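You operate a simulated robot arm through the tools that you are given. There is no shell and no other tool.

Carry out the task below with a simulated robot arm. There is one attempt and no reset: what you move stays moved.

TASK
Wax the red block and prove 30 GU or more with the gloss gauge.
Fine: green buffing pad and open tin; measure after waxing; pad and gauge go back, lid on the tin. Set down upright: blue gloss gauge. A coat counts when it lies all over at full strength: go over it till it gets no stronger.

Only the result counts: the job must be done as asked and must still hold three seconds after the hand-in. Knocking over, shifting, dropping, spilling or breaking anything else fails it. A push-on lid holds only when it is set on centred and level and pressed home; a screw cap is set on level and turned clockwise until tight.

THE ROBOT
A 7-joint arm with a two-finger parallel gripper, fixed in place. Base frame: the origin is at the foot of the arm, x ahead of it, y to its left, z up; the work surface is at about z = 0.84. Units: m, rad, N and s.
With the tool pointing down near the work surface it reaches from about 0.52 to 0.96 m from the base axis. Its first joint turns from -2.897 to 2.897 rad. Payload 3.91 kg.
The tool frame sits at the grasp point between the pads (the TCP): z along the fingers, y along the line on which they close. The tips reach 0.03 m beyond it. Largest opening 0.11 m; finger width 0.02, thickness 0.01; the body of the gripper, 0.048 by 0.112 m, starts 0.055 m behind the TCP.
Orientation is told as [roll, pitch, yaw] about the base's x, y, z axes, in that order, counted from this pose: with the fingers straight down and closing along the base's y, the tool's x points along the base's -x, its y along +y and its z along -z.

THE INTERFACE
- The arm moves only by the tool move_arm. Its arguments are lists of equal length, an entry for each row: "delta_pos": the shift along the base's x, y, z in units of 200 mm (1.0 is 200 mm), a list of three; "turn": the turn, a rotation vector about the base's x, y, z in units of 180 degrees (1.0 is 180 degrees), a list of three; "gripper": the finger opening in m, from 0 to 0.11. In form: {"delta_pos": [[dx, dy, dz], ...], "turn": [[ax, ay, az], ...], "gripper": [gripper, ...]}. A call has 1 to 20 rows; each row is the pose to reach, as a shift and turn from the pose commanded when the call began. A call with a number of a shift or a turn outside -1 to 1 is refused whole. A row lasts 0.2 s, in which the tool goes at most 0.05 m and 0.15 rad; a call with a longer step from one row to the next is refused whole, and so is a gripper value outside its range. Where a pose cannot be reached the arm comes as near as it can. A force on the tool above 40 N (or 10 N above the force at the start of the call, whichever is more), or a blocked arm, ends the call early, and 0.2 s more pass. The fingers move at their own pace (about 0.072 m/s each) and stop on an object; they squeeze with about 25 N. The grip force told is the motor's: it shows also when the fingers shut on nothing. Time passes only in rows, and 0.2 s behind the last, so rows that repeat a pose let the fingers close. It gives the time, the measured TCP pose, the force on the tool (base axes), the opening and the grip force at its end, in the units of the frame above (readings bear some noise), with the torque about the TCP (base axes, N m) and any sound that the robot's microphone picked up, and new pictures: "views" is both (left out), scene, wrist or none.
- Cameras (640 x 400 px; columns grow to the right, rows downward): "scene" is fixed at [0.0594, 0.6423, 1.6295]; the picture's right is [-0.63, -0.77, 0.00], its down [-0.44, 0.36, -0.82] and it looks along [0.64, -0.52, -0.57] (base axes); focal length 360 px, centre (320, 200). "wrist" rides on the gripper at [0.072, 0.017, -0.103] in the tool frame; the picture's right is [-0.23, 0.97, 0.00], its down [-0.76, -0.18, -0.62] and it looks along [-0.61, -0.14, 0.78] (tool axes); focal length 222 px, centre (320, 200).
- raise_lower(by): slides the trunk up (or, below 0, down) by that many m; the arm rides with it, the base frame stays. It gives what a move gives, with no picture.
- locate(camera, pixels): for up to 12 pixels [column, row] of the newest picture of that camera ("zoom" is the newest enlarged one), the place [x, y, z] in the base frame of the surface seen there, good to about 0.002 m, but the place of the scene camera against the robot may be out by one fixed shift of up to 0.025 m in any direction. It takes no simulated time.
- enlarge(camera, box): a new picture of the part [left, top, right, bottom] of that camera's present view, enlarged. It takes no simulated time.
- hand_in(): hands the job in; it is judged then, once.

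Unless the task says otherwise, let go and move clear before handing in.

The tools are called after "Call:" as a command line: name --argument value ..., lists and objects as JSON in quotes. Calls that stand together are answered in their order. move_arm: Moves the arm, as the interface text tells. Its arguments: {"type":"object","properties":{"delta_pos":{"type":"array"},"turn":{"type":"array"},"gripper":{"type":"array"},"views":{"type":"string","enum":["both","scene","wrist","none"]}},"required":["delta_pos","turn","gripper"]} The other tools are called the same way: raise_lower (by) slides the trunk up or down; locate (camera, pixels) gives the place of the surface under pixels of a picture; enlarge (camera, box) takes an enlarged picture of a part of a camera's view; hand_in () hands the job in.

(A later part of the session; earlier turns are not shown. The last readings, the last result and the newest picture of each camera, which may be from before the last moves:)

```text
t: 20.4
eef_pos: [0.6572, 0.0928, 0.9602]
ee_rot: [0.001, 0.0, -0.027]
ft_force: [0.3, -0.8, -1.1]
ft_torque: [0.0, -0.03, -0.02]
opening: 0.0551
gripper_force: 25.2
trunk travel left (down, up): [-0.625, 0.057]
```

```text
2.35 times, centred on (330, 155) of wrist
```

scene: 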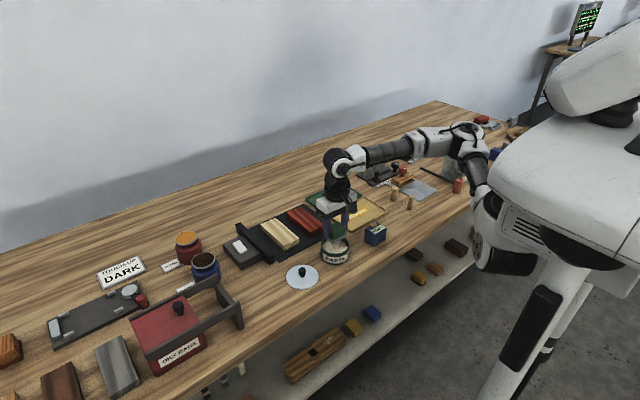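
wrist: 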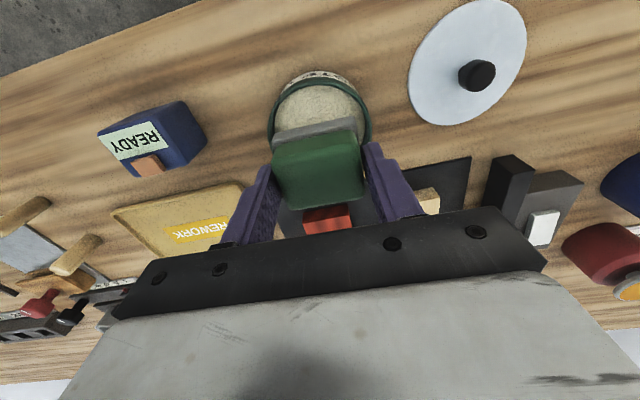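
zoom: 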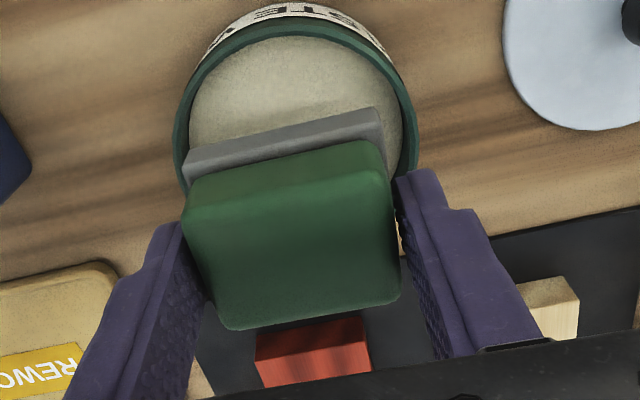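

Call:
locate --camera "zoom" --pixels '[[295, 30], [185, 120], [405, 115], [180, 150], [410, 150], [300, 80], [230, 62], [365, 58], [470, 72], [205, 150], [185, 155], [378, 115]]'

```text
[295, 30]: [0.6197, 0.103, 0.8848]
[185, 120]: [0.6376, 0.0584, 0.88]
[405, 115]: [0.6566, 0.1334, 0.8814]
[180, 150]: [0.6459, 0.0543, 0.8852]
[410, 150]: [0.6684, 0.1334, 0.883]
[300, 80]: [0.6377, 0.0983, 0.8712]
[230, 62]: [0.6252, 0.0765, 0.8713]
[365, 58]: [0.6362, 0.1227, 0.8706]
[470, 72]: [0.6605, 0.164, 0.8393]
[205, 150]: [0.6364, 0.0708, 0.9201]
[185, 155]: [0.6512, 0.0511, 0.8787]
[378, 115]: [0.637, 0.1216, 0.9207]
```

The pad is centred over the tin (felt front edge at x 0.637, rim centre 0.659, 0.093). I'll lower it to just above the wax.

Call:
move_arm --delta_pos '[[0, 0, -0.04], [0, 0, -0.09], [0, 0, -0.14], [0, 0, -0.18], [0, 0, -0.205], [0, 0, -0.215], [0, 0, -0.2175]]' --turn '[[0, 0, 0], [0, 0, 0], [0, 0, 0], [0, 0, 0], [0, 0, 0], [0, 0, 0], [0, 0, 0]]' --gripper '[0, 0, 0, 0, 0, 0, 0]'

Call:
enlarge --camera "scene" --box '[310, 210, 370, 270]'

Call:
enlarge --camera "wrist" --box '[220, 70, 440, 240]'

```text
t: 22.0
eef_pos: [0.6585, 0.0929, 0.9175]
ee_rot: [0.001, 0.0, -0.026]
ft_force: [0.4, 0.1, -0.8]
ft_torque: [-0.01, 0.02, -0.01]
opening: 0.0553
gripper_force: 25.4
trunk travel left (down, up): [-0.625, 0.057]
```

scene: 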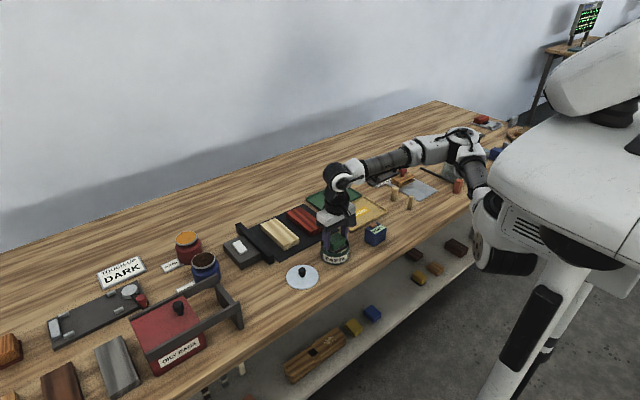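
wrist: 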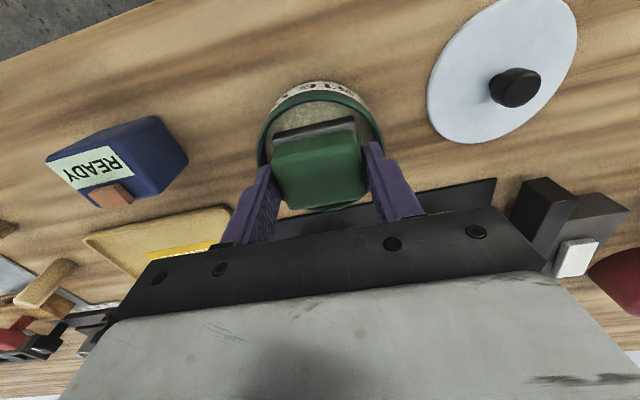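

```text
6.67 times, centred on (340, 240) of scene
```

zoom: 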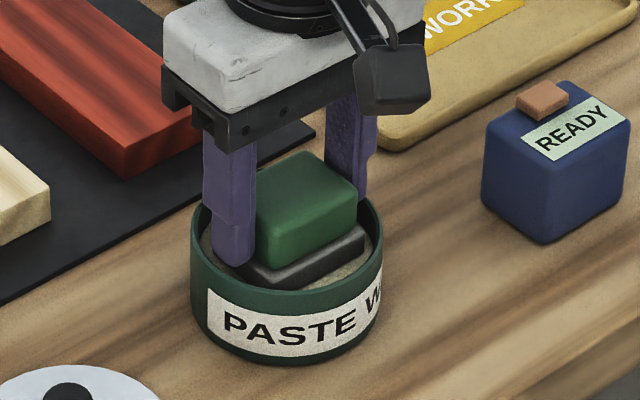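

```text
2.35 times, centred on (330, 155) of wrist
```

zoom: 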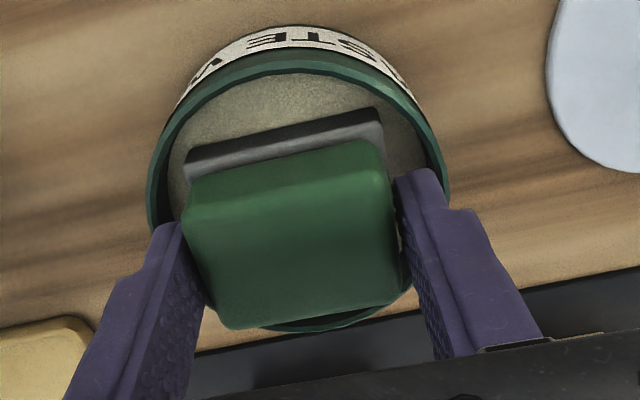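

The pad fits inside the rim with room all around. I'll press down in small steps onto the wax.

Call:
move_arm --delta_pos '[[0, 0, -0.005], [0, 0, -0.01], [0, 0, -0.0125], [0, 0, -0.0125]]' --turn '[[0, 0, 0], [0, 0, 0], [0, 0, 0], [0, 0, 0]]' --gripper '[0, 0, 0, 0]' --views "none"

```text
t: 23.0
eef_pos: [0.6577, 0.0929, 0.9155]
ee_rot: [0.0, -0.001, -0.024]
ft_force: [2.2, -3.1, 12.2]
ft_torque: [-0.12, 0.03, 0.03]
opening: 0.0549
gripper_force: 24.9
trunk travel left (down, up): [-0.625, 0.057]
```

Contact with the wax: 12 N upward at z 0.9155. I'll ease off slightly, hold a moment, and look.

Call:
move_arm --delta_pos '[[0, 0, 0.0015], [0, 0, 0.0015], [0, 0, 0.0015], [0, 0, 0.0015], [0, 0, 0.0015]]' --turn '[[0, 0, 0], [0, 0, 0], [0, 0, 0], [0, 0, 0], [0, 0, 0]]' --gripper '[0, 0, 0, 0, 0]'

Call:
enlarge --camera "scene" --box '[310, 210, 370, 270]'

Call:
enlarge --camera "wrist" --box '[220, 70, 440, 240]'

```text
t: 24.2
eef_pos: [0.6585, 0.0925, 0.9163]
ee_rot: [0.001, 0.001, -0.026]
ft_force: [1.1, -1.1, 5.9]
ft_torque: [-0.08, 0.0, 0.04]
opening: 0.0551
gripper_force: 25.1
trunk travel left (down, up): [-0.625, 0.057]
```

scene: 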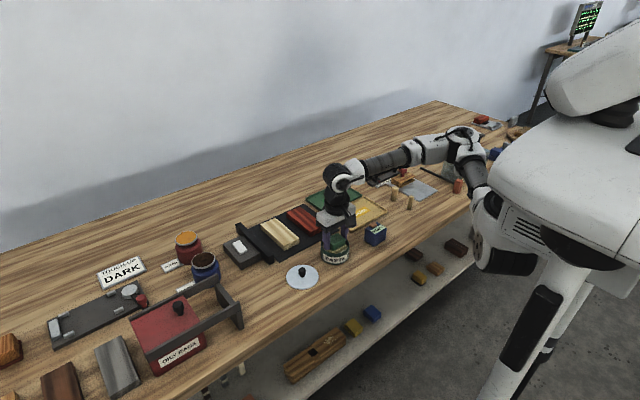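
wrist: 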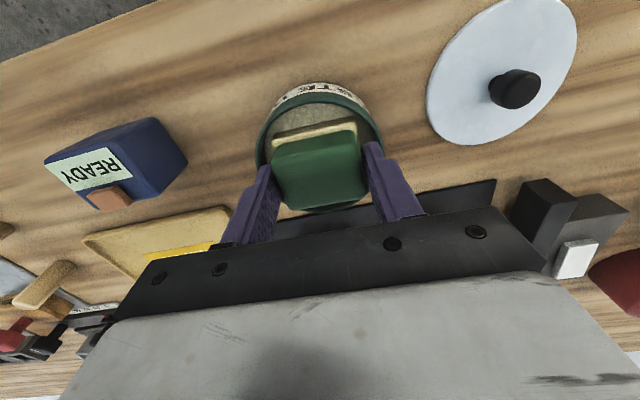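

```text
6.67 times, centred on (340, 240) of scene
```

zoom: 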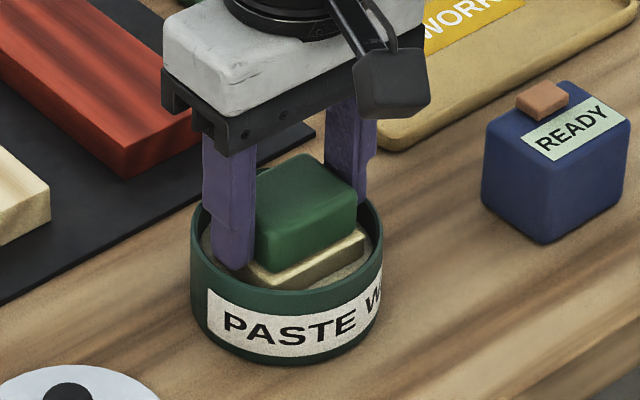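

```text
2.35 times, centred on (330, 155) of wrist
```

zoom: 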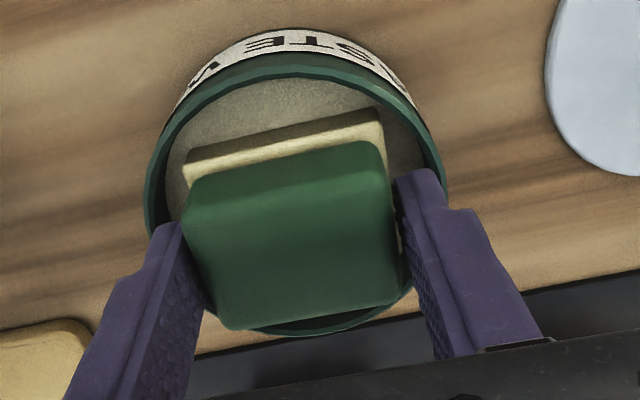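

The felt turned wax-coloured, so the pad is loaded. I'll lift it out slowly and measure the block's far end from the scene camera.

Call:
move_arm --delta_pos '[[0, 0, 0.01], [0, 0, 0.03], [0, 0, 0.06], [0, 0, 0.1], [0, 0, 0.14], [0, 0, 0.18], [0, 0, 0.22], [0, 0, 0.25], [0, 0, 0.25]]' --turn '[[0, 0, 0], [0, 0, 0], [0, 0, 0], [0, 0, 0], [0, 0, 0], [0, 0, 0], [0, 0, 0], [0, 0, 0], [0, 0, 0]]' --gripper '[0, 0, 0, 0, 0, 0, 0, 0, 0]'

Call:
enlarge --camera "scene" --box '[280, 195, 350, 245]'

```text
t: 26.2
eef_pos: [0.6569, 0.0933, 0.9646]
ee_rot: [0.0, 0.0, -0.026]
ft_force: [0.7, -0.9, -0.7]
ft_torque: [0.0, 0.01, 0.01]
opening: 0.0553
gripper_force: 24.8
trunk travel left (down, up): [-0.625, 0.057]
```

scene: 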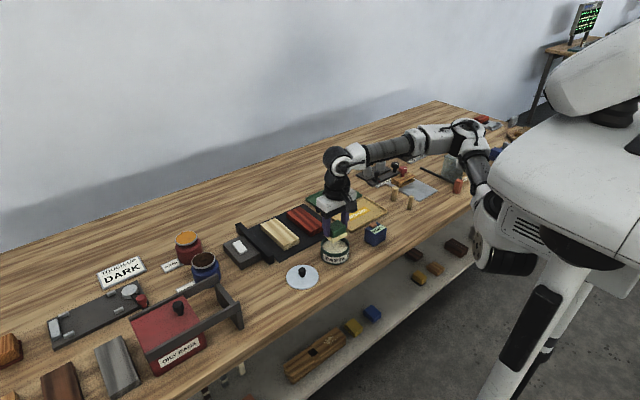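
wrist: 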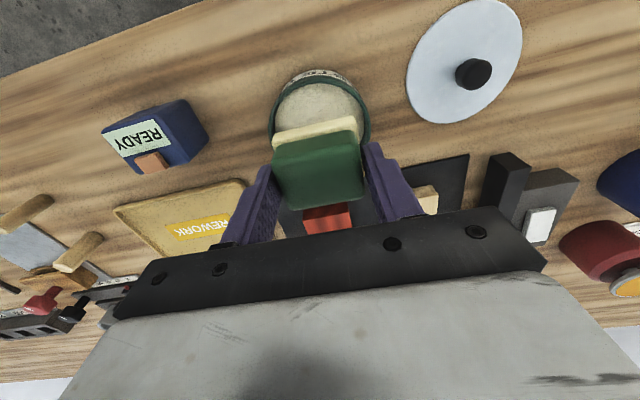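

```text
8.00 times, centred on (315, 220) of scene
```

zoom: 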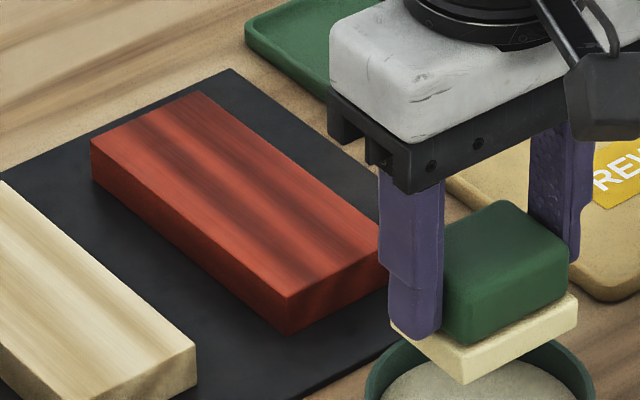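

Call:
locate --camera "zoom" --pixels '[[290, 297], [376, 248], [94, 140], [195, 96], [240, 200], [200, 110], [105, 143], [340, 270], [285, 320], [150, 118]]'

```text
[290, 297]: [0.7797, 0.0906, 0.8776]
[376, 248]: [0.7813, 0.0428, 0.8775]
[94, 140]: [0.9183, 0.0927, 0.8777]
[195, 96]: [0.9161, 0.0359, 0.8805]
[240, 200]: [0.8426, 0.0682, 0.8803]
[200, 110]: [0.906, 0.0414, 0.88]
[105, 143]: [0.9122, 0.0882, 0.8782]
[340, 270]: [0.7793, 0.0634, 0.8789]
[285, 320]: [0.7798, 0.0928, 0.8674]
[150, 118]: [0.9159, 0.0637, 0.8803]
```

The block spans x≈0.772–0.911 and y≈0.043–0.101. I'll carry the loaded pad over the near end of the block.

Call:
move_arm --delta_pos '[[0.01, 0, 0], [0.04, -0.006, 0], [0.1, -0.015, 0], [0.16, -0.024, 0], [0.22, -0.033, 0], [0.28, -0.042, 0], [0.34, -0.051, 0], [0.4, -0.06, 0], [0.46, -0.07, 0], [0.52, -0.08, 0], [0.58, -0.09, 0], [0.63, -0.1, 0], [0.65, -0.105, 0], [0.65, -0.105, 0]]' --turn '[[0, 0, 0], [0, 0, 0], [0, 0, 0], [0, 0, 0], [0, 0, 0], [0, 0, 0], [0, 0, 0], [0, 0, 0], [0, 0, 0], [0, 0, 0], [0, 0, 0], [0, 0, 0], [0, 0, 0], [0, 0, 0]]' --gripper '[0, 0, 0, 0, 0, 0, 0, 0, 0, 0, 0, 0, 0, 0]'

Call:
enlarge --camera "wrist" --box '[200, 70, 460, 240]'

Call:
enlarge --camera "scene" --box '[260, 180, 370, 265]'

```text
t: 29.2
eef_pos: [0.7872, 0.0715, 0.9643]
ee_rot: [0.001, -0.002, -0.027]
ft_force: [-0.8, 0.3, -0.6]
ft_torque: [-0.01, -0.03, 0.02]
opening: 0.0552
gripper_force: 24.9
trunk travel left (down, up): [-0.625, 0.057]
```

scene: 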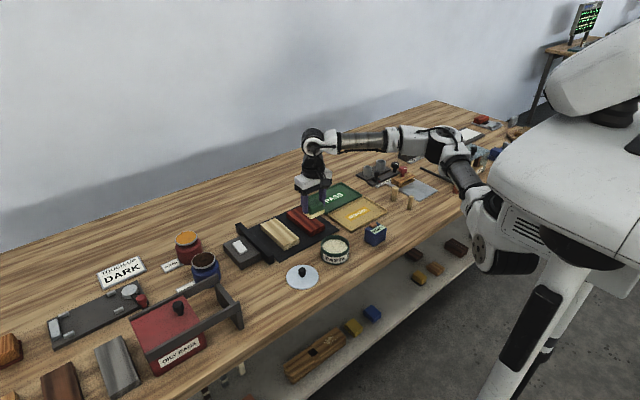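
wrist: 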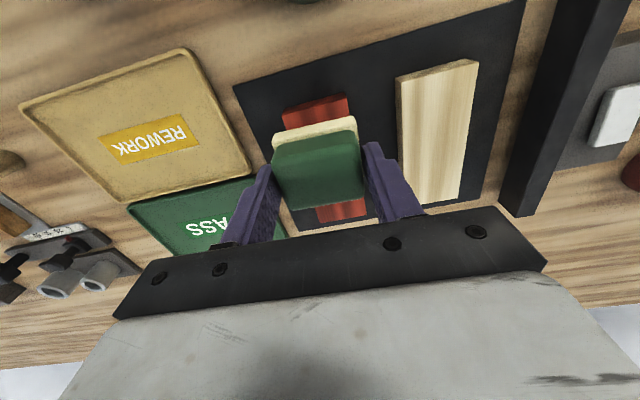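

```text
2.35 times, centred on (330, 155) of wrist
```

zoom: 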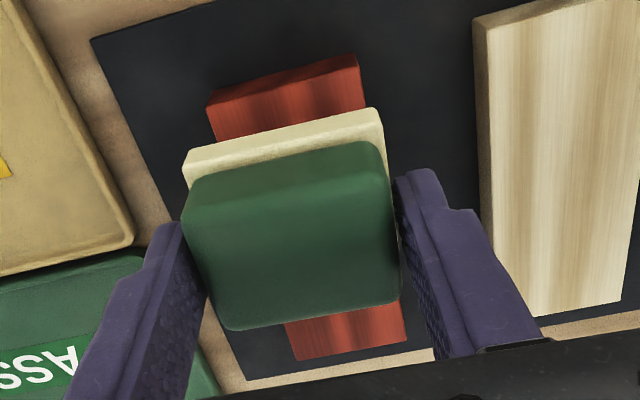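

```text
4.71 times, centred on (315, 222) of scene
```

zoom: 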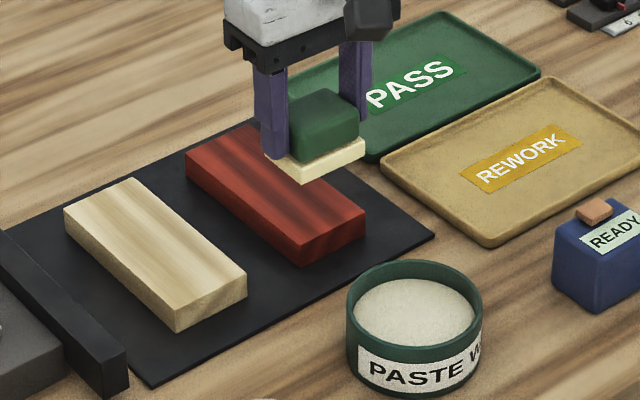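

Call:
enlarge --camera "wrist" --box '[270, 80, 400, 230]'

```text
2.67 times, centred on (335, 155) of wrist
```

zoom: 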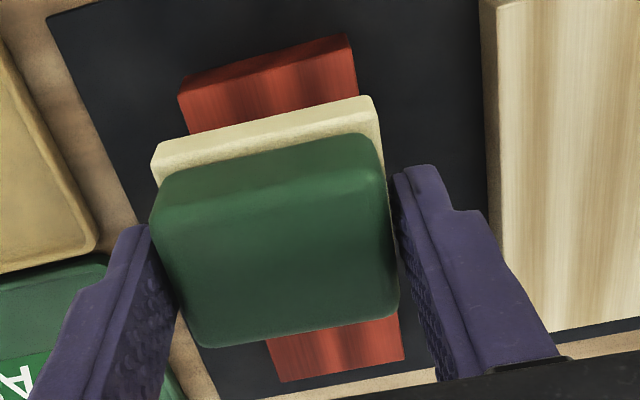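

Call:
locate --camera "zoom" --pixels '[[183, 97], [352, 56], [185, 80], [345, 40], [282, 378], [400, 357], [280, 365], [390, 322], [270, 350], [356, 75], [192, 125], [345, 365]]'

```text
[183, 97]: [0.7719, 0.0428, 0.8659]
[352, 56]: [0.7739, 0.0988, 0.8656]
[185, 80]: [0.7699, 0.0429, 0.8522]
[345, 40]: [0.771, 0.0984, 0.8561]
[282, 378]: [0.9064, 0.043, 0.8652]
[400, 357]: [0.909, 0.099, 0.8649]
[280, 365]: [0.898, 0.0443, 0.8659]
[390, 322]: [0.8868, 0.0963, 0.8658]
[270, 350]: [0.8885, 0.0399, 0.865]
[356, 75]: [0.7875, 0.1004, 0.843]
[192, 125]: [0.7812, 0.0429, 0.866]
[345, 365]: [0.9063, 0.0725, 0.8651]
```

Call:
locate --camera "zoom" --pixels '[[158, 152], [370, 103], [160, 175], [380, 140], [270, 130], [165, 145], [200, 340], [395, 305], [175, 175], [370, 140]]'

```text
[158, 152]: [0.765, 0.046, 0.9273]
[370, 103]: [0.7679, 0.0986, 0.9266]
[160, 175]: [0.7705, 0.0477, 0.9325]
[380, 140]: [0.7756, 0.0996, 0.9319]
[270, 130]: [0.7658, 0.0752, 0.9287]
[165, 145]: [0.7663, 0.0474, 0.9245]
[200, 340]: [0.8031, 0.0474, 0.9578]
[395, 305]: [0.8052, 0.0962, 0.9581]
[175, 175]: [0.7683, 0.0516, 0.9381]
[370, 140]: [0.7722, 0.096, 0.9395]
```

The felt is centred on the TCP. The block top is at z 0.8657 and spans y 0.042–0.100, x 0.7725–0.909, so contact should come near TCP z 0.911. I'll lower at the near end.

Call:
move_arm --delta_pos '[[0.01, -0.004, -0.05], [0.01, -0.004, -0.1], [0.01, -0.004, -0.15], [0.01, -0.004, -0.2], [0.01, -0.004, -0.24], [0.01, -0.004, -0.2565], [0.01, -0.004, -0.2565]]' --turn '[[0, 0, 0], [0, 0, 0], [0, 0, 0], [0, 0, 0], [0, 0, 0], [0, 0, 0], [0, 0, 0]]' --gripper '[0, 0, 0, 0, 0, 0, 0]' --views "none"

Call:
move_arm --delta_pos '[[0, 0, -0.005], [0, 0, -0.01], [0, 0, -0.01]]' --turn '[[0, 0, 0], [0, 0, 0], [0, 0, 0]]' --gripper '[0, 0, 0]' --views "none"

```text
t: 30.8
eef_pos: [0.7907, 0.0704, 0.914]
ee_rot: [0.0, -0.001, -0.026]
ft_force: [0.3, -0.6, -0.1]
ft_torque: [0.04, 0.01, -0.04]
opening: 0.0549
gripper_force: 25.1
trunk travel left (down, up): [-0.625, 0.057]
```

```text
t: 31.6
eef_pos: [0.7914, 0.0713, 0.913]
ee_rot: [0.0, 0.0, -0.026]
ft_force: [0.0, -0.7, -1.2]
ft_torque: [0.01, 0.04, 0.02]
opening: 0.0553
gripper_force: 25.4
trunk travel left (down, up): [-0.625, 0.057]
```

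No contact yet at cmd 0.911; continuing down in 0.5 mm steps.

Call:
move_arm --delta_pos '[[0, 0, -0.0025], [0, 0, -0.005], [0, 0, -0.005]]' --turn '[[0, 0, 0], [0, 0, 0], [0, 0, 0]]' --gripper '[0, 0, 0]' --views "none"

Call:
move_arm --delta_pos '[[0, 0, -0.0025], [0, 0, -0.005], [0, 0, -0.005]]' --turn '[[0, 0, 0], [0, 0, 0], [0, 0, 0]]' --gripper '[0, 0, 0]' --views "none"

```text
t: 32.4
eef_pos: [0.789, 0.0712, 0.9112]
ee_rot: [0.001, -0.001, -0.028]
ft_force: [1.4, 0.2, 4.7]
ft_torque: [-0.06, -0.04, -0.01]
opening: 0.0549
gripper_force: 25.1
trunk travel left (down, up): [-0.625, 0.057]
```

```text
t: 33.2
eef_pos: [0.7906, 0.0716, 0.9122]
ee_rot: [0.001, -0.002, -0.026]
ft_force: [1.2, 0.8, 14.3]
ft_torque: [-0.03, 0.01, 0.04]
opening: 0.055
gripper_force: 25.1
trunk travel left (down, up): [-0.625, 0.057]
```

Contact made: about 5 N at cmd z 0.910 and 14 N at 0.909. I'll ease to about 7 N and make one stroke to the far end, then look.

Call:
move_arm --delta_pos '[[0, 0, 0.004], [0.03, 0, 0.004], [0.08, 0, 0.004], [0.13, 0, 0.004], [0.18, 0, 0.004], [0.23, 0, 0.004], [0.28, 0, 0.004], [0.33, 0, 0.004], [0.38, 0, 0.004], [0.43, 0, 0.004], [0.48, 0, 0.004], [0.515, 0, 0.004], [0.515, 0, 0.004]]' --turn '[[0, 0, 0], [0, 0, 0], [0, 0, 0], [0, 0, 0], [0, 0, 0], [0, 0, 0], [0, 0, 0], [0, 0, 0], [0, 0, 0], [0, 0, 0], [0, 0, 0], [0, 0, 0], [0, 0, 0]]' --gripper '[0, 0, 0, 0, 0, 0, 0, 0, 0, 0, 0, 0, 0]'

Call:
enlarge --camera "scene" --box '[270, 185, 350, 245]'

Call:
enlarge --camera "wrist" --box '[220, 40, 440, 240]'

```text
t: 36.0
eef_pos: [0.8927, 0.0712, 0.9112]
ee_rot: [0.001, -0.001, -0.027]
ft_force: [-2.4, -0.2, 6.1]
ft_torque: [0.03, 0.15, -0.01]
opening: 0.0552
gripper_force: 25.2
trunk travel left (down, up): [-0.625, 0.057]
```

scene: 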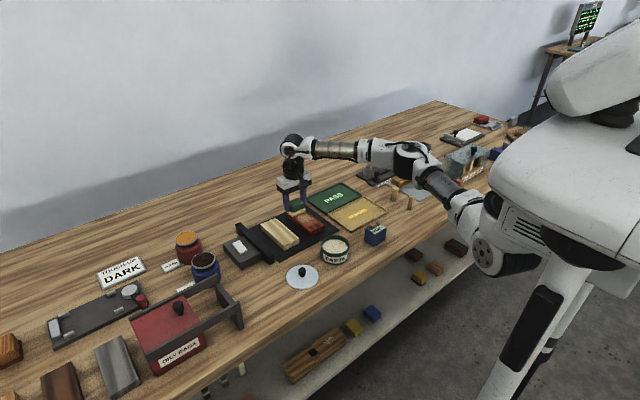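
wrist: 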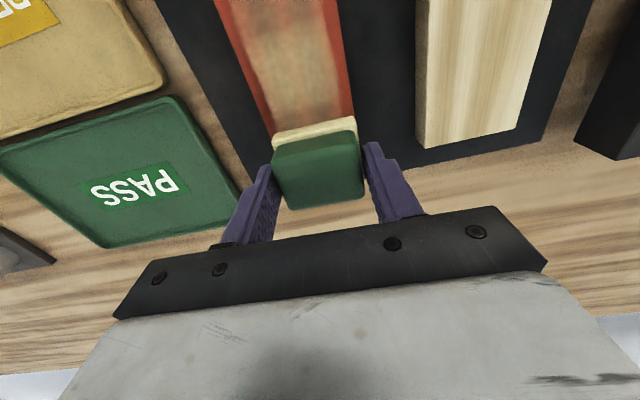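

```text
6.67 times, centred on (310, 215) of scene
```

zoom: 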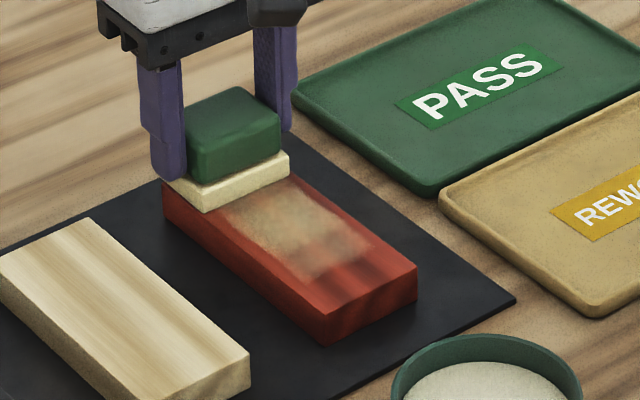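

```text
2.00 times, centred on (330, 140) of wrist
```

zoom: 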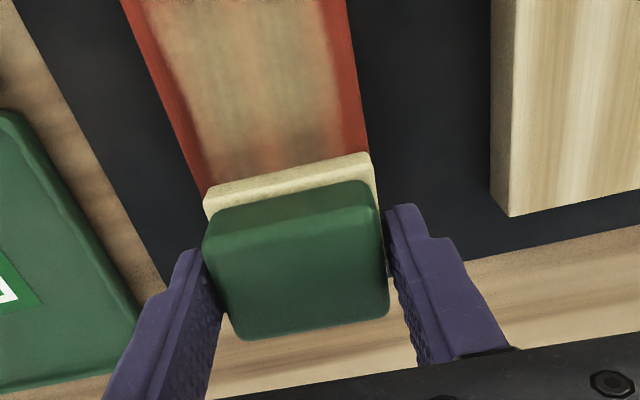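

Wax went on as a tan coat down the middle, but strips along the sides and the near end are still bare. I'll stroke back with a y offset toward the left edge, then across the near end to the right edge.

Call:
move_arm --delta_pos '[[0.02, 0.03, 0], [0.035, 0.065, 0], [-0.015, 0.065, 0], [-0.065, 0.065, 0], [-0.115, 0.065, 0], [-0.165, 0.065, 0], [-0.215, 0.065, 0], [-0.265, 0.065, 0], [-0.315, 0.065, 0], [-0.365, 0.065, 0], [-0.415, 0.065, 0], [-0.465, 0.065, 0], [-0.515, 0.065, 0], [-0.56, 0.065, 0], [-0.56, 0.03, 0], [-0.56, 0.0, 0], [-0.56, -0.03, 0], [-0.56, -0.065, 0], [-0.56, -0.065, 0]]' --turn '[[0, 0, 0], [0, 0, 0], [0, 0, 0], [0, 0, 0], [0, 0, 0], [0, 0, 0], [0, 0, 0], [0, 0, 0], [0, 0, 0], [0, 0, 0], [0, 0, 0], [0, 0, 0], [0, 0, 0], [0, 0, 0], [0, 0, 0], [0, 0, 0], [0, 0, 0], [0, 0, 0], [0, 0, 0]]' --gripper '[0, 0, 0, 0, 0, 0, 0, 0, 0, 0, 0, 0, 0, 0, 0, 0, 0, 0, 0]'

Call:
enlarge --camera "scene" --box '[270, 185, 350, 245]'

Call:
enlarge --camera "wrist" --box '[220, 40, 440, 240]'

```text
t: 40.0
eef_pos: [0.7806, 0.0582, 0.9119]
ee_rot: [0.0, -0.002, -0.026]
ft_force: [-0.4, 3.9, 8.7]
ft_torque: [0.21, -0.03, 0.05]
opening: 0.0551
gripper_force: 25.1
trunk travel left (down, up): [-0.625, 0.057]
```

scene: 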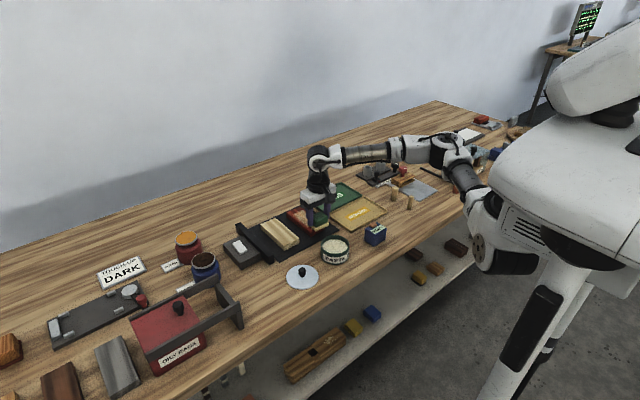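
wrist: 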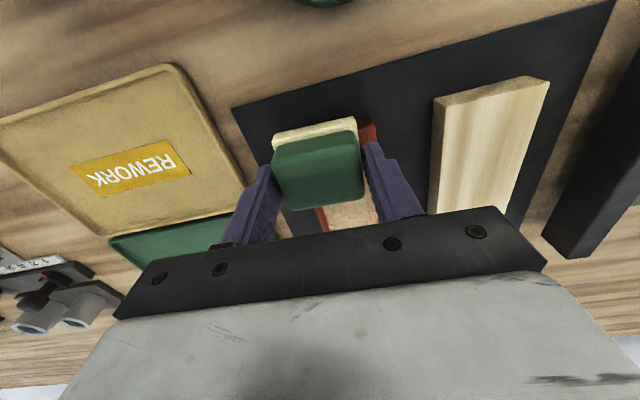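

```text
6.67 times, centred on (310, 215) of scene
```

zoom: 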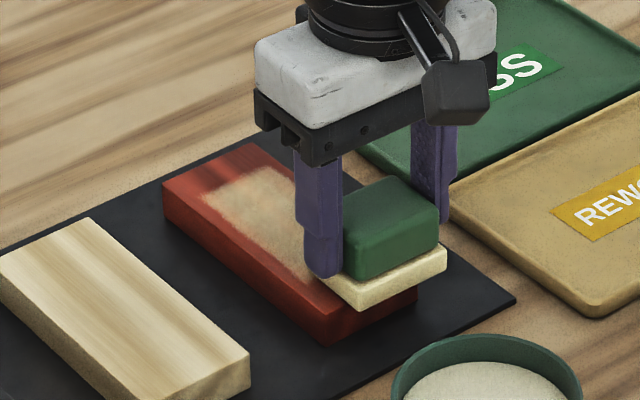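

```text
2.00 times, centred on (330, 140) of wrist
```

zoom: 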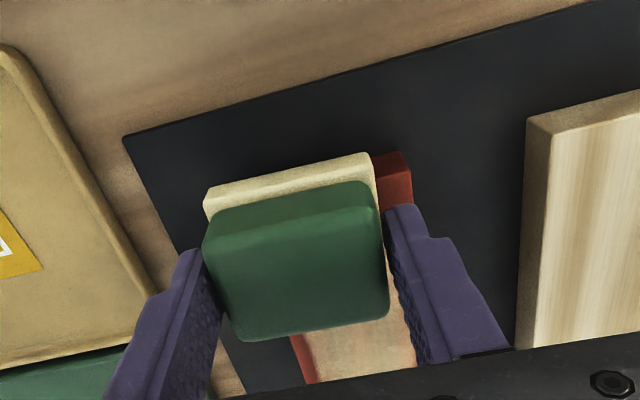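

The coat is widening (scene zoom), and the far end and edges still need wax. I'll stroke forward along the right edge and then across the far end.

Call:
move_arm --delta_pos '[[0.05, 0, 0], [0.1, 0, 0], [0.15, 0, 0], [0.2, 0, 0], [0.25, 0, 0], [0.3, 0, 0], [0.35, 0, 0], [0.4, 0, 0], [0.45, 0, 0], [0.5, 0, 0], [0.55, 0, 0], [0.605, 0, 0], [0.605, 0.04, 0], [0.605, 0.08, 0], [0.605, 0.13, 0], [0.605, 0.13, 0]]' --turn '[[0, 0, 0], [0, 0, 0], [0, 0, 0], [0, 0, 0], [0, 0, 0], [0, 0, 0], [0, 0, 0], [0, 0, 0], [0, 0, 0], [0, 0, 0], [0, 0, 0], [0, 0, 0], [0, 0, 0], [0, 0, 0], [0, 0, 0], [0, 0, 0]]' --gripper '[0, 0, 0, 0, 0, 0, 0, 0, 0, 0, 0, 0, 0, 0, 0, 0]'

Call:
enlarge --camera "scene" --box '[270, 185, 350, 245]'

Call:
enlarge --camera "wrist" --box '[220, 0, 440, 200]'

```text
t: 43.4
eef_pos: [0.9006, 0.0844, 0.9112]
ee_rot: [0.0, 0.0, -0.026]
ft_force: [1.7, -2.6, 11.1]
ft_torque: [-0.22, 0.11, 0.1]
opening: 0.0553
gripper_force: 25.3
trunk travel left (down, up): [-0.625, 0.057]
```

scene: 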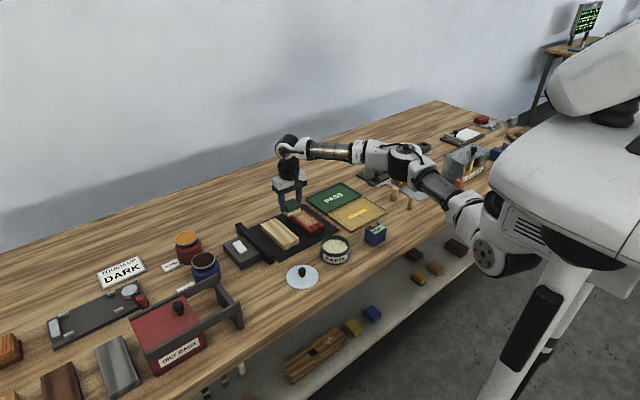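
wrist: 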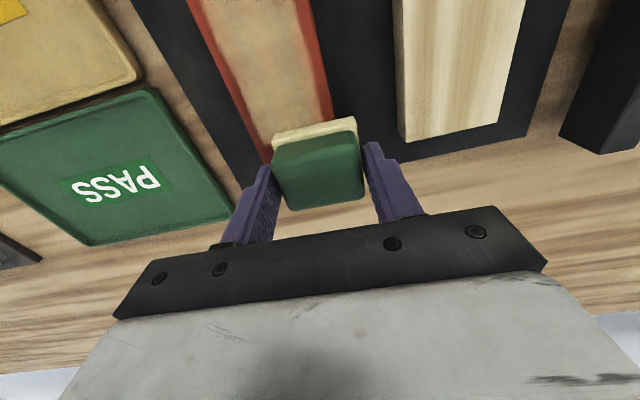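

```text
6.67 times, centred on (310, 215) of scene
```

zoom: 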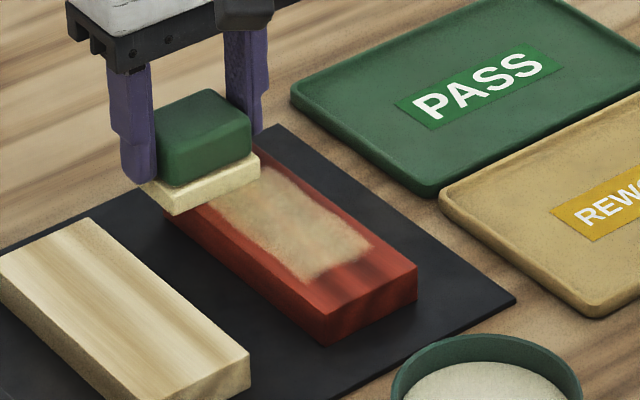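

```text
2.00 times, centred on (330, 100) of wrist
```

zoom: 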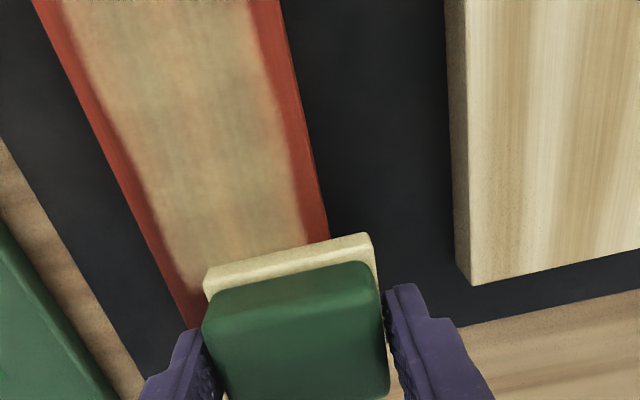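

The wax builds with rubbing, and there are still bare strips at both sides and the near end (wrist zoom, red bands). I'll go over the left edge with more overhang, then sweep across the near end.

Call:
move_arm --delta_pos '[[0.015, 0.025, 0], [-0.035, 0.025, 0], [-0.085, 0.025, 0], [-0.135, 0.025, 0], [-0.185, 0.025, 0], [-0.235, 0.025, 0], [-0.285, 0.025, 0], [-0.335, 0.025, 0], [-0.385, 0.025, 0], [-0.435, 0.025, 0], [-0.485, 0.025, 0], [-0.535, 0.025, 0], [-0.585, 0.025, 0], [-0.63, 0.025, 0], [-0.63, -0.02, 0], [-0.63, -0.065, 0], [-0.63, -0.11, 0], [-0.63, -0.155, 0], [-0.63, -0.11, 0], [-0.63, -0.065, 0]]' --turn '[[0, 0, 0], [0, 0, 0], [0, 0, 0], [0, 0, 0], [0, 0, 0], [0, 0, 0], [0, 0, 0], [0, 0, 0], [0, 0, 0], [0, 0, 0], [0, 0, 0], [0, 0, 0], [0, 0, 0], [0, 0, 0], [0, 0, 0], [0, 0, 0], [0, 0, 0], [0, 0, 0], [0, 0, 0], [0, 0, 0]]' --gripper '[0, 0, 0, 0, 0, 0, 0, 0, 0, 0, 0, 0, 0, 0, 0, 0, 0, 0, 0, 0]'

Call:
enlarge --camera "scene" --box '[270, 185, 350, 245]'

```text
t: 47.6
eef_pos: [0.7769, 0.0708, 0.9109]
ee_rot: [0.001, -0.002, -0.028]
ft_force: [-0.1, -4.6, 9.2]
ft_torque: [-0.11, -0.03, -0.02]
opening: 0.0551
gripper_force: 24.8
trunk travel left (down, up): [-0.625, 0.057]
```

scene: 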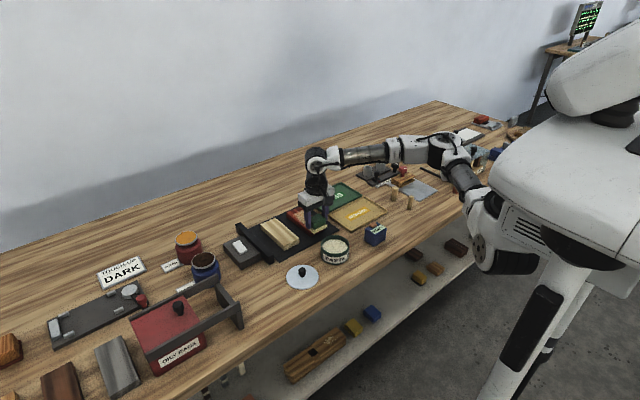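
wrist: 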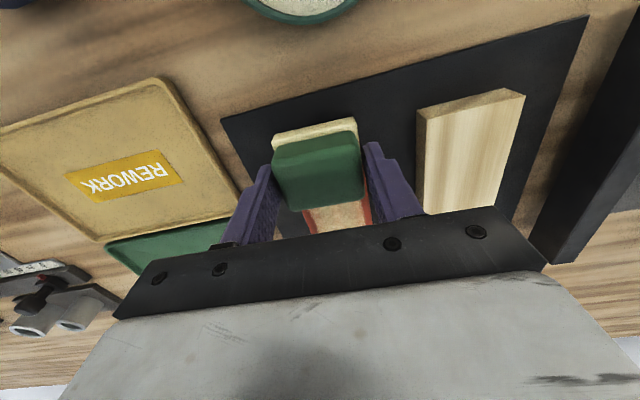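

```text
6.67 times, centred on (310, 215) of scene
```

zoom: 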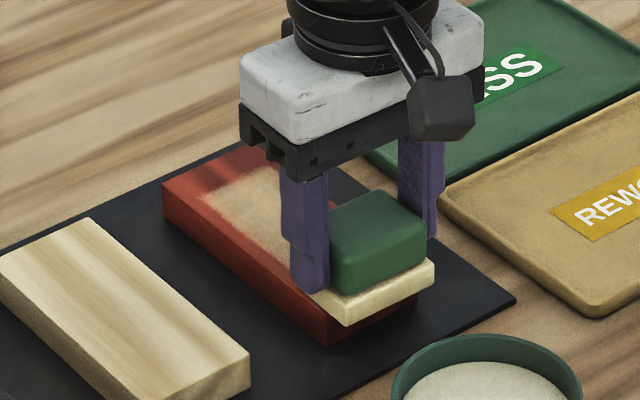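

The far-end and left strips look unchanged. I'll lift the pad clear and measure exactly where the coat boundary lies.

Call:
move_arm --delta_pos '[[0, 0, 0.01], [0, 0, 0.04], [0, 0, 0.09], [0, 0, 0.15], [-0.05, 0, 0.2], [-0.1, 0, 0.25], [-0.15, 0, 0.3], [-0.2, 0, 0.3], [-0.25, 0, 0.3], [-0.3, 0, 0.3], [-0.33, 0, 0.3], [-0.33, 0, 0.3]]' --turn '[[0, 0, 0], [0, 0, 0], [0, 0, 0], [0, 0, 0], [0, 0, 0], [0, 0, 0], [0, 0, 0], [0, 0, 0], [0, 0, 0], [0, 0, 0], [0, 0, 0], [0, 0, 0]]' --gripper '[0, 0, 0, 0, 0, 0, 0, 0, 0, 0, 0, 0]'

Call:
enlarge --camera "scene" --box '[280, 195, 344, 245]'

Call:
enlarge --camera "wrist" --box '[260, 130, 400, 240]'

```text
t: 50.2
eef_pos: [0.709, 0.0719, 0.9713]
ee_rot: [-0.001, 0.001, -0.026]
ft_force: [-0.3, -1.0, -1.6]
ft_torque: [0.02, -0.06, 0.01]
opening: 0.0551
gripper_force: 25.6
trunk travel left (down, up): [-0.625, 0.057]
```

scene: 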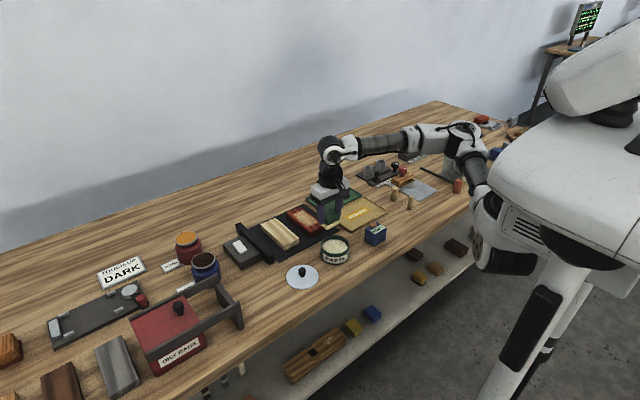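
wrist: 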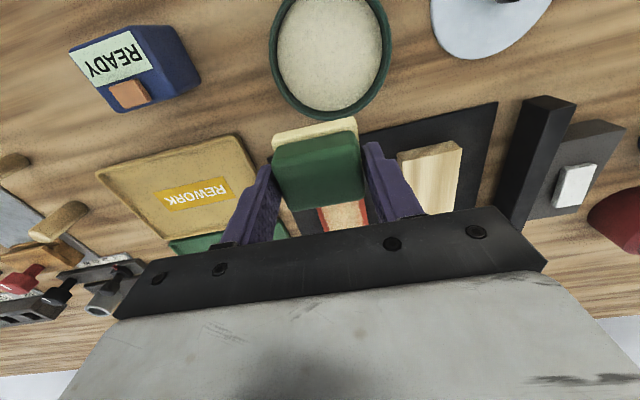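

```text
8.00 times, centred on (312, 220) of scene
```

zoom: 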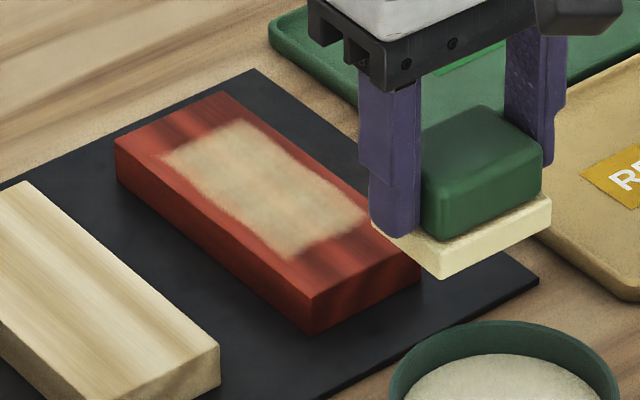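

```text
3.64 times, centred on (330, 185) of wrist
```

zoom: 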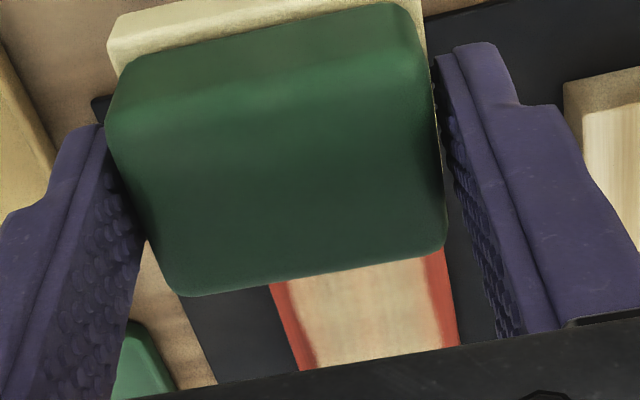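

Call:
locate --camera "zoom" --pixels '[[285, 300], [305, 340], [440, 290], [422, 270], [330, 300]]'

Call:
enlarge --camera "scene" --box '[280, 195, 344, 245]'

Call:
locate --camera "zoom" --pixels '[[163, 157], [243, 121], [295, 257], [370, 217], [312, 297], [420, 250], [117, 140], [215, 94], [225, 205], [305, 165], [225, 230], [320, 170]]'

```text
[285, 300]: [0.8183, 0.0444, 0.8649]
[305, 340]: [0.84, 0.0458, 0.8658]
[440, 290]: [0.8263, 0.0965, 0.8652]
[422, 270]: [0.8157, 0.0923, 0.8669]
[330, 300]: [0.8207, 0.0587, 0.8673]
```

```text
8.00 times, centred on (312, 220) of scene
```

zoom: 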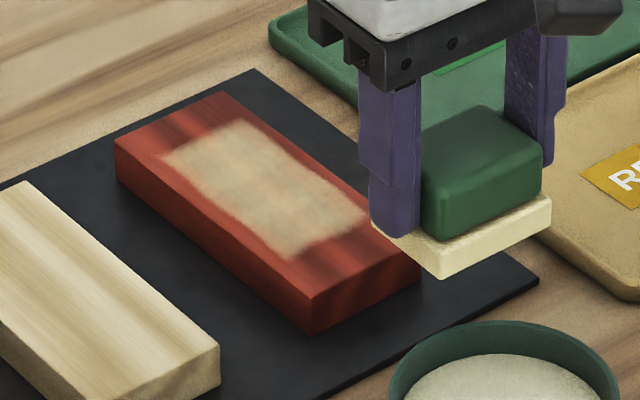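

```text
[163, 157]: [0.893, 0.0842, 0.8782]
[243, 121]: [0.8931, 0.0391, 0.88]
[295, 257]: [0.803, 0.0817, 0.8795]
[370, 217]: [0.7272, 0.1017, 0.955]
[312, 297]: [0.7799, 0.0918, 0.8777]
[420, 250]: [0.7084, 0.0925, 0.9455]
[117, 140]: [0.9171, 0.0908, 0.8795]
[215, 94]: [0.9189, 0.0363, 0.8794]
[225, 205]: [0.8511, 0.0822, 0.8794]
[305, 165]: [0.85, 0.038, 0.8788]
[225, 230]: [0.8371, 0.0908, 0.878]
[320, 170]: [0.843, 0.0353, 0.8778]
```

The coat fills a rectangle x≈0.796–0.886, y≈0.049–0.093, symmetric on the block. Its near boundary hasn't moved since the first stroke, so it seems the coat has a fixed zone and strength builds within it. I'll make more passes over all of it and compare colour.

Call:
move_arm --delta_pos '[[0.07, 0, 0], [0.14, 0, 0], [0.21, 0, 0], [0.28, 0, 0], [0.35, 0, -0.03], [0.38, 0, -0.1], [0.38, 0, -0.17], [0.38, 0, -0.24], [0.38, 0, -0.28], [0.38, 0, -0.295], [0.38, 0, -0.3]]' --turn '[[0, 0, 0], [0, 0, 0], [0, 0, 0], [0, 0, 0], [0, 0, 0], [0, 0, 0], [0, 0, 0], [0, 0, 0], [0, 0, 0], [0, 0, 0], [0, 0, 0]]' --gripper '[0, 0, 0, 0, 0, 0, 0, 0, 0, 0, 0]' --views "none"

Call:
move_arm --delta_pos '[[0.05, 0.04, 0], [0.1, 0.04, 0], [0.15, 0.04, 0], [0.2, 0.04, 0], [0.25, 0.04, 0], [0.3, 0.04, 0], [0.35, 0.04, 0], [0.4, 0.04, 0], [0.45, 0.04, 0], [0.5, 0.04, 0], [0.55, 0.04, 0], [0.55, 0, 0], [0.5, 0, 0], [0.44, 0, 0], [0.38, 0, 0], [0.32, 0, 0], [0.26, 0, 0], [0.2, 0, 0], [0.14, 0, 0], [0.08, 0, 0]]' --turn '[[0, 0, 0], [0, 0, 0], [0, 0, 0], [0, 0, 0], [0, 0, 0], [0, 0, 0], [0, 0, 0], [0, 0, 0], [0, 0, 0], [0, 0, 0], [0, 0, 0], [0, 0, 0], [0, 0, 0], [0, 0, 0], [0, 0, 0], [0, 0, 0], [0, 0, 0], [0, 0, 0], [0, 0, 0], [0, 0, 0]]' --gripper '[0, 0, 0, 0, 0, 0, 0, 0, 0, 0, 0, 0, 0, 0, 0, 0, 0, 0, 0, 0]' --views "scene"

Call:
enlarge --camera "scene" --box '[280, 195, 344, 245]'

```text
t: 52.6
eef_pos: [0.7863, 0.0714, 0.9109]
ee_rot: [-0.001, 0.0, -0.025]
ft_force: [0.8, -0.3, 1.1]
ft_torque: [-0.01, 0.03, -0.01]
opening: 0.0548
gripper_force: 25.0
trunk travel left (down, up): [-0.625, 0.057]
```

```text
t: 56.8
eef_pos: [0.8001, 0.0705, 0.9109]
ee_rot: [0.0, -0.003, -0.028]
ft_force: [2.9, -0.9, 8.4]
ft_torque: [-0.08, -0.02, -0.01]
opening: 0.0551
gripper_force: 24.9
trunk travel left (down, up): [-0.625, 0.057]
```

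scene: 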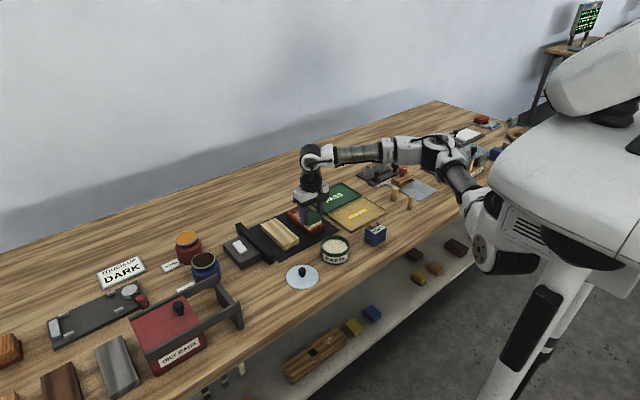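

```text
8.00 times, centred on (312, 220) of scene
```

zoom: 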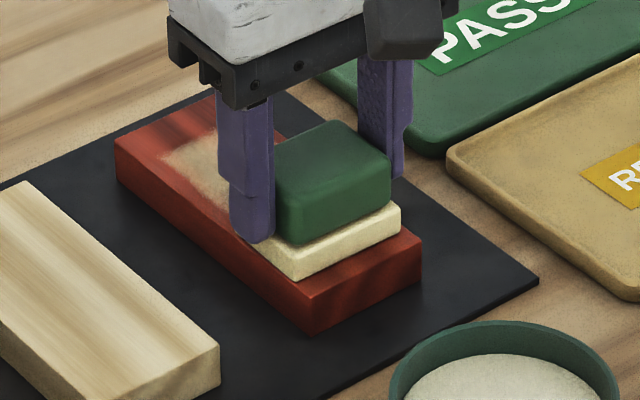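

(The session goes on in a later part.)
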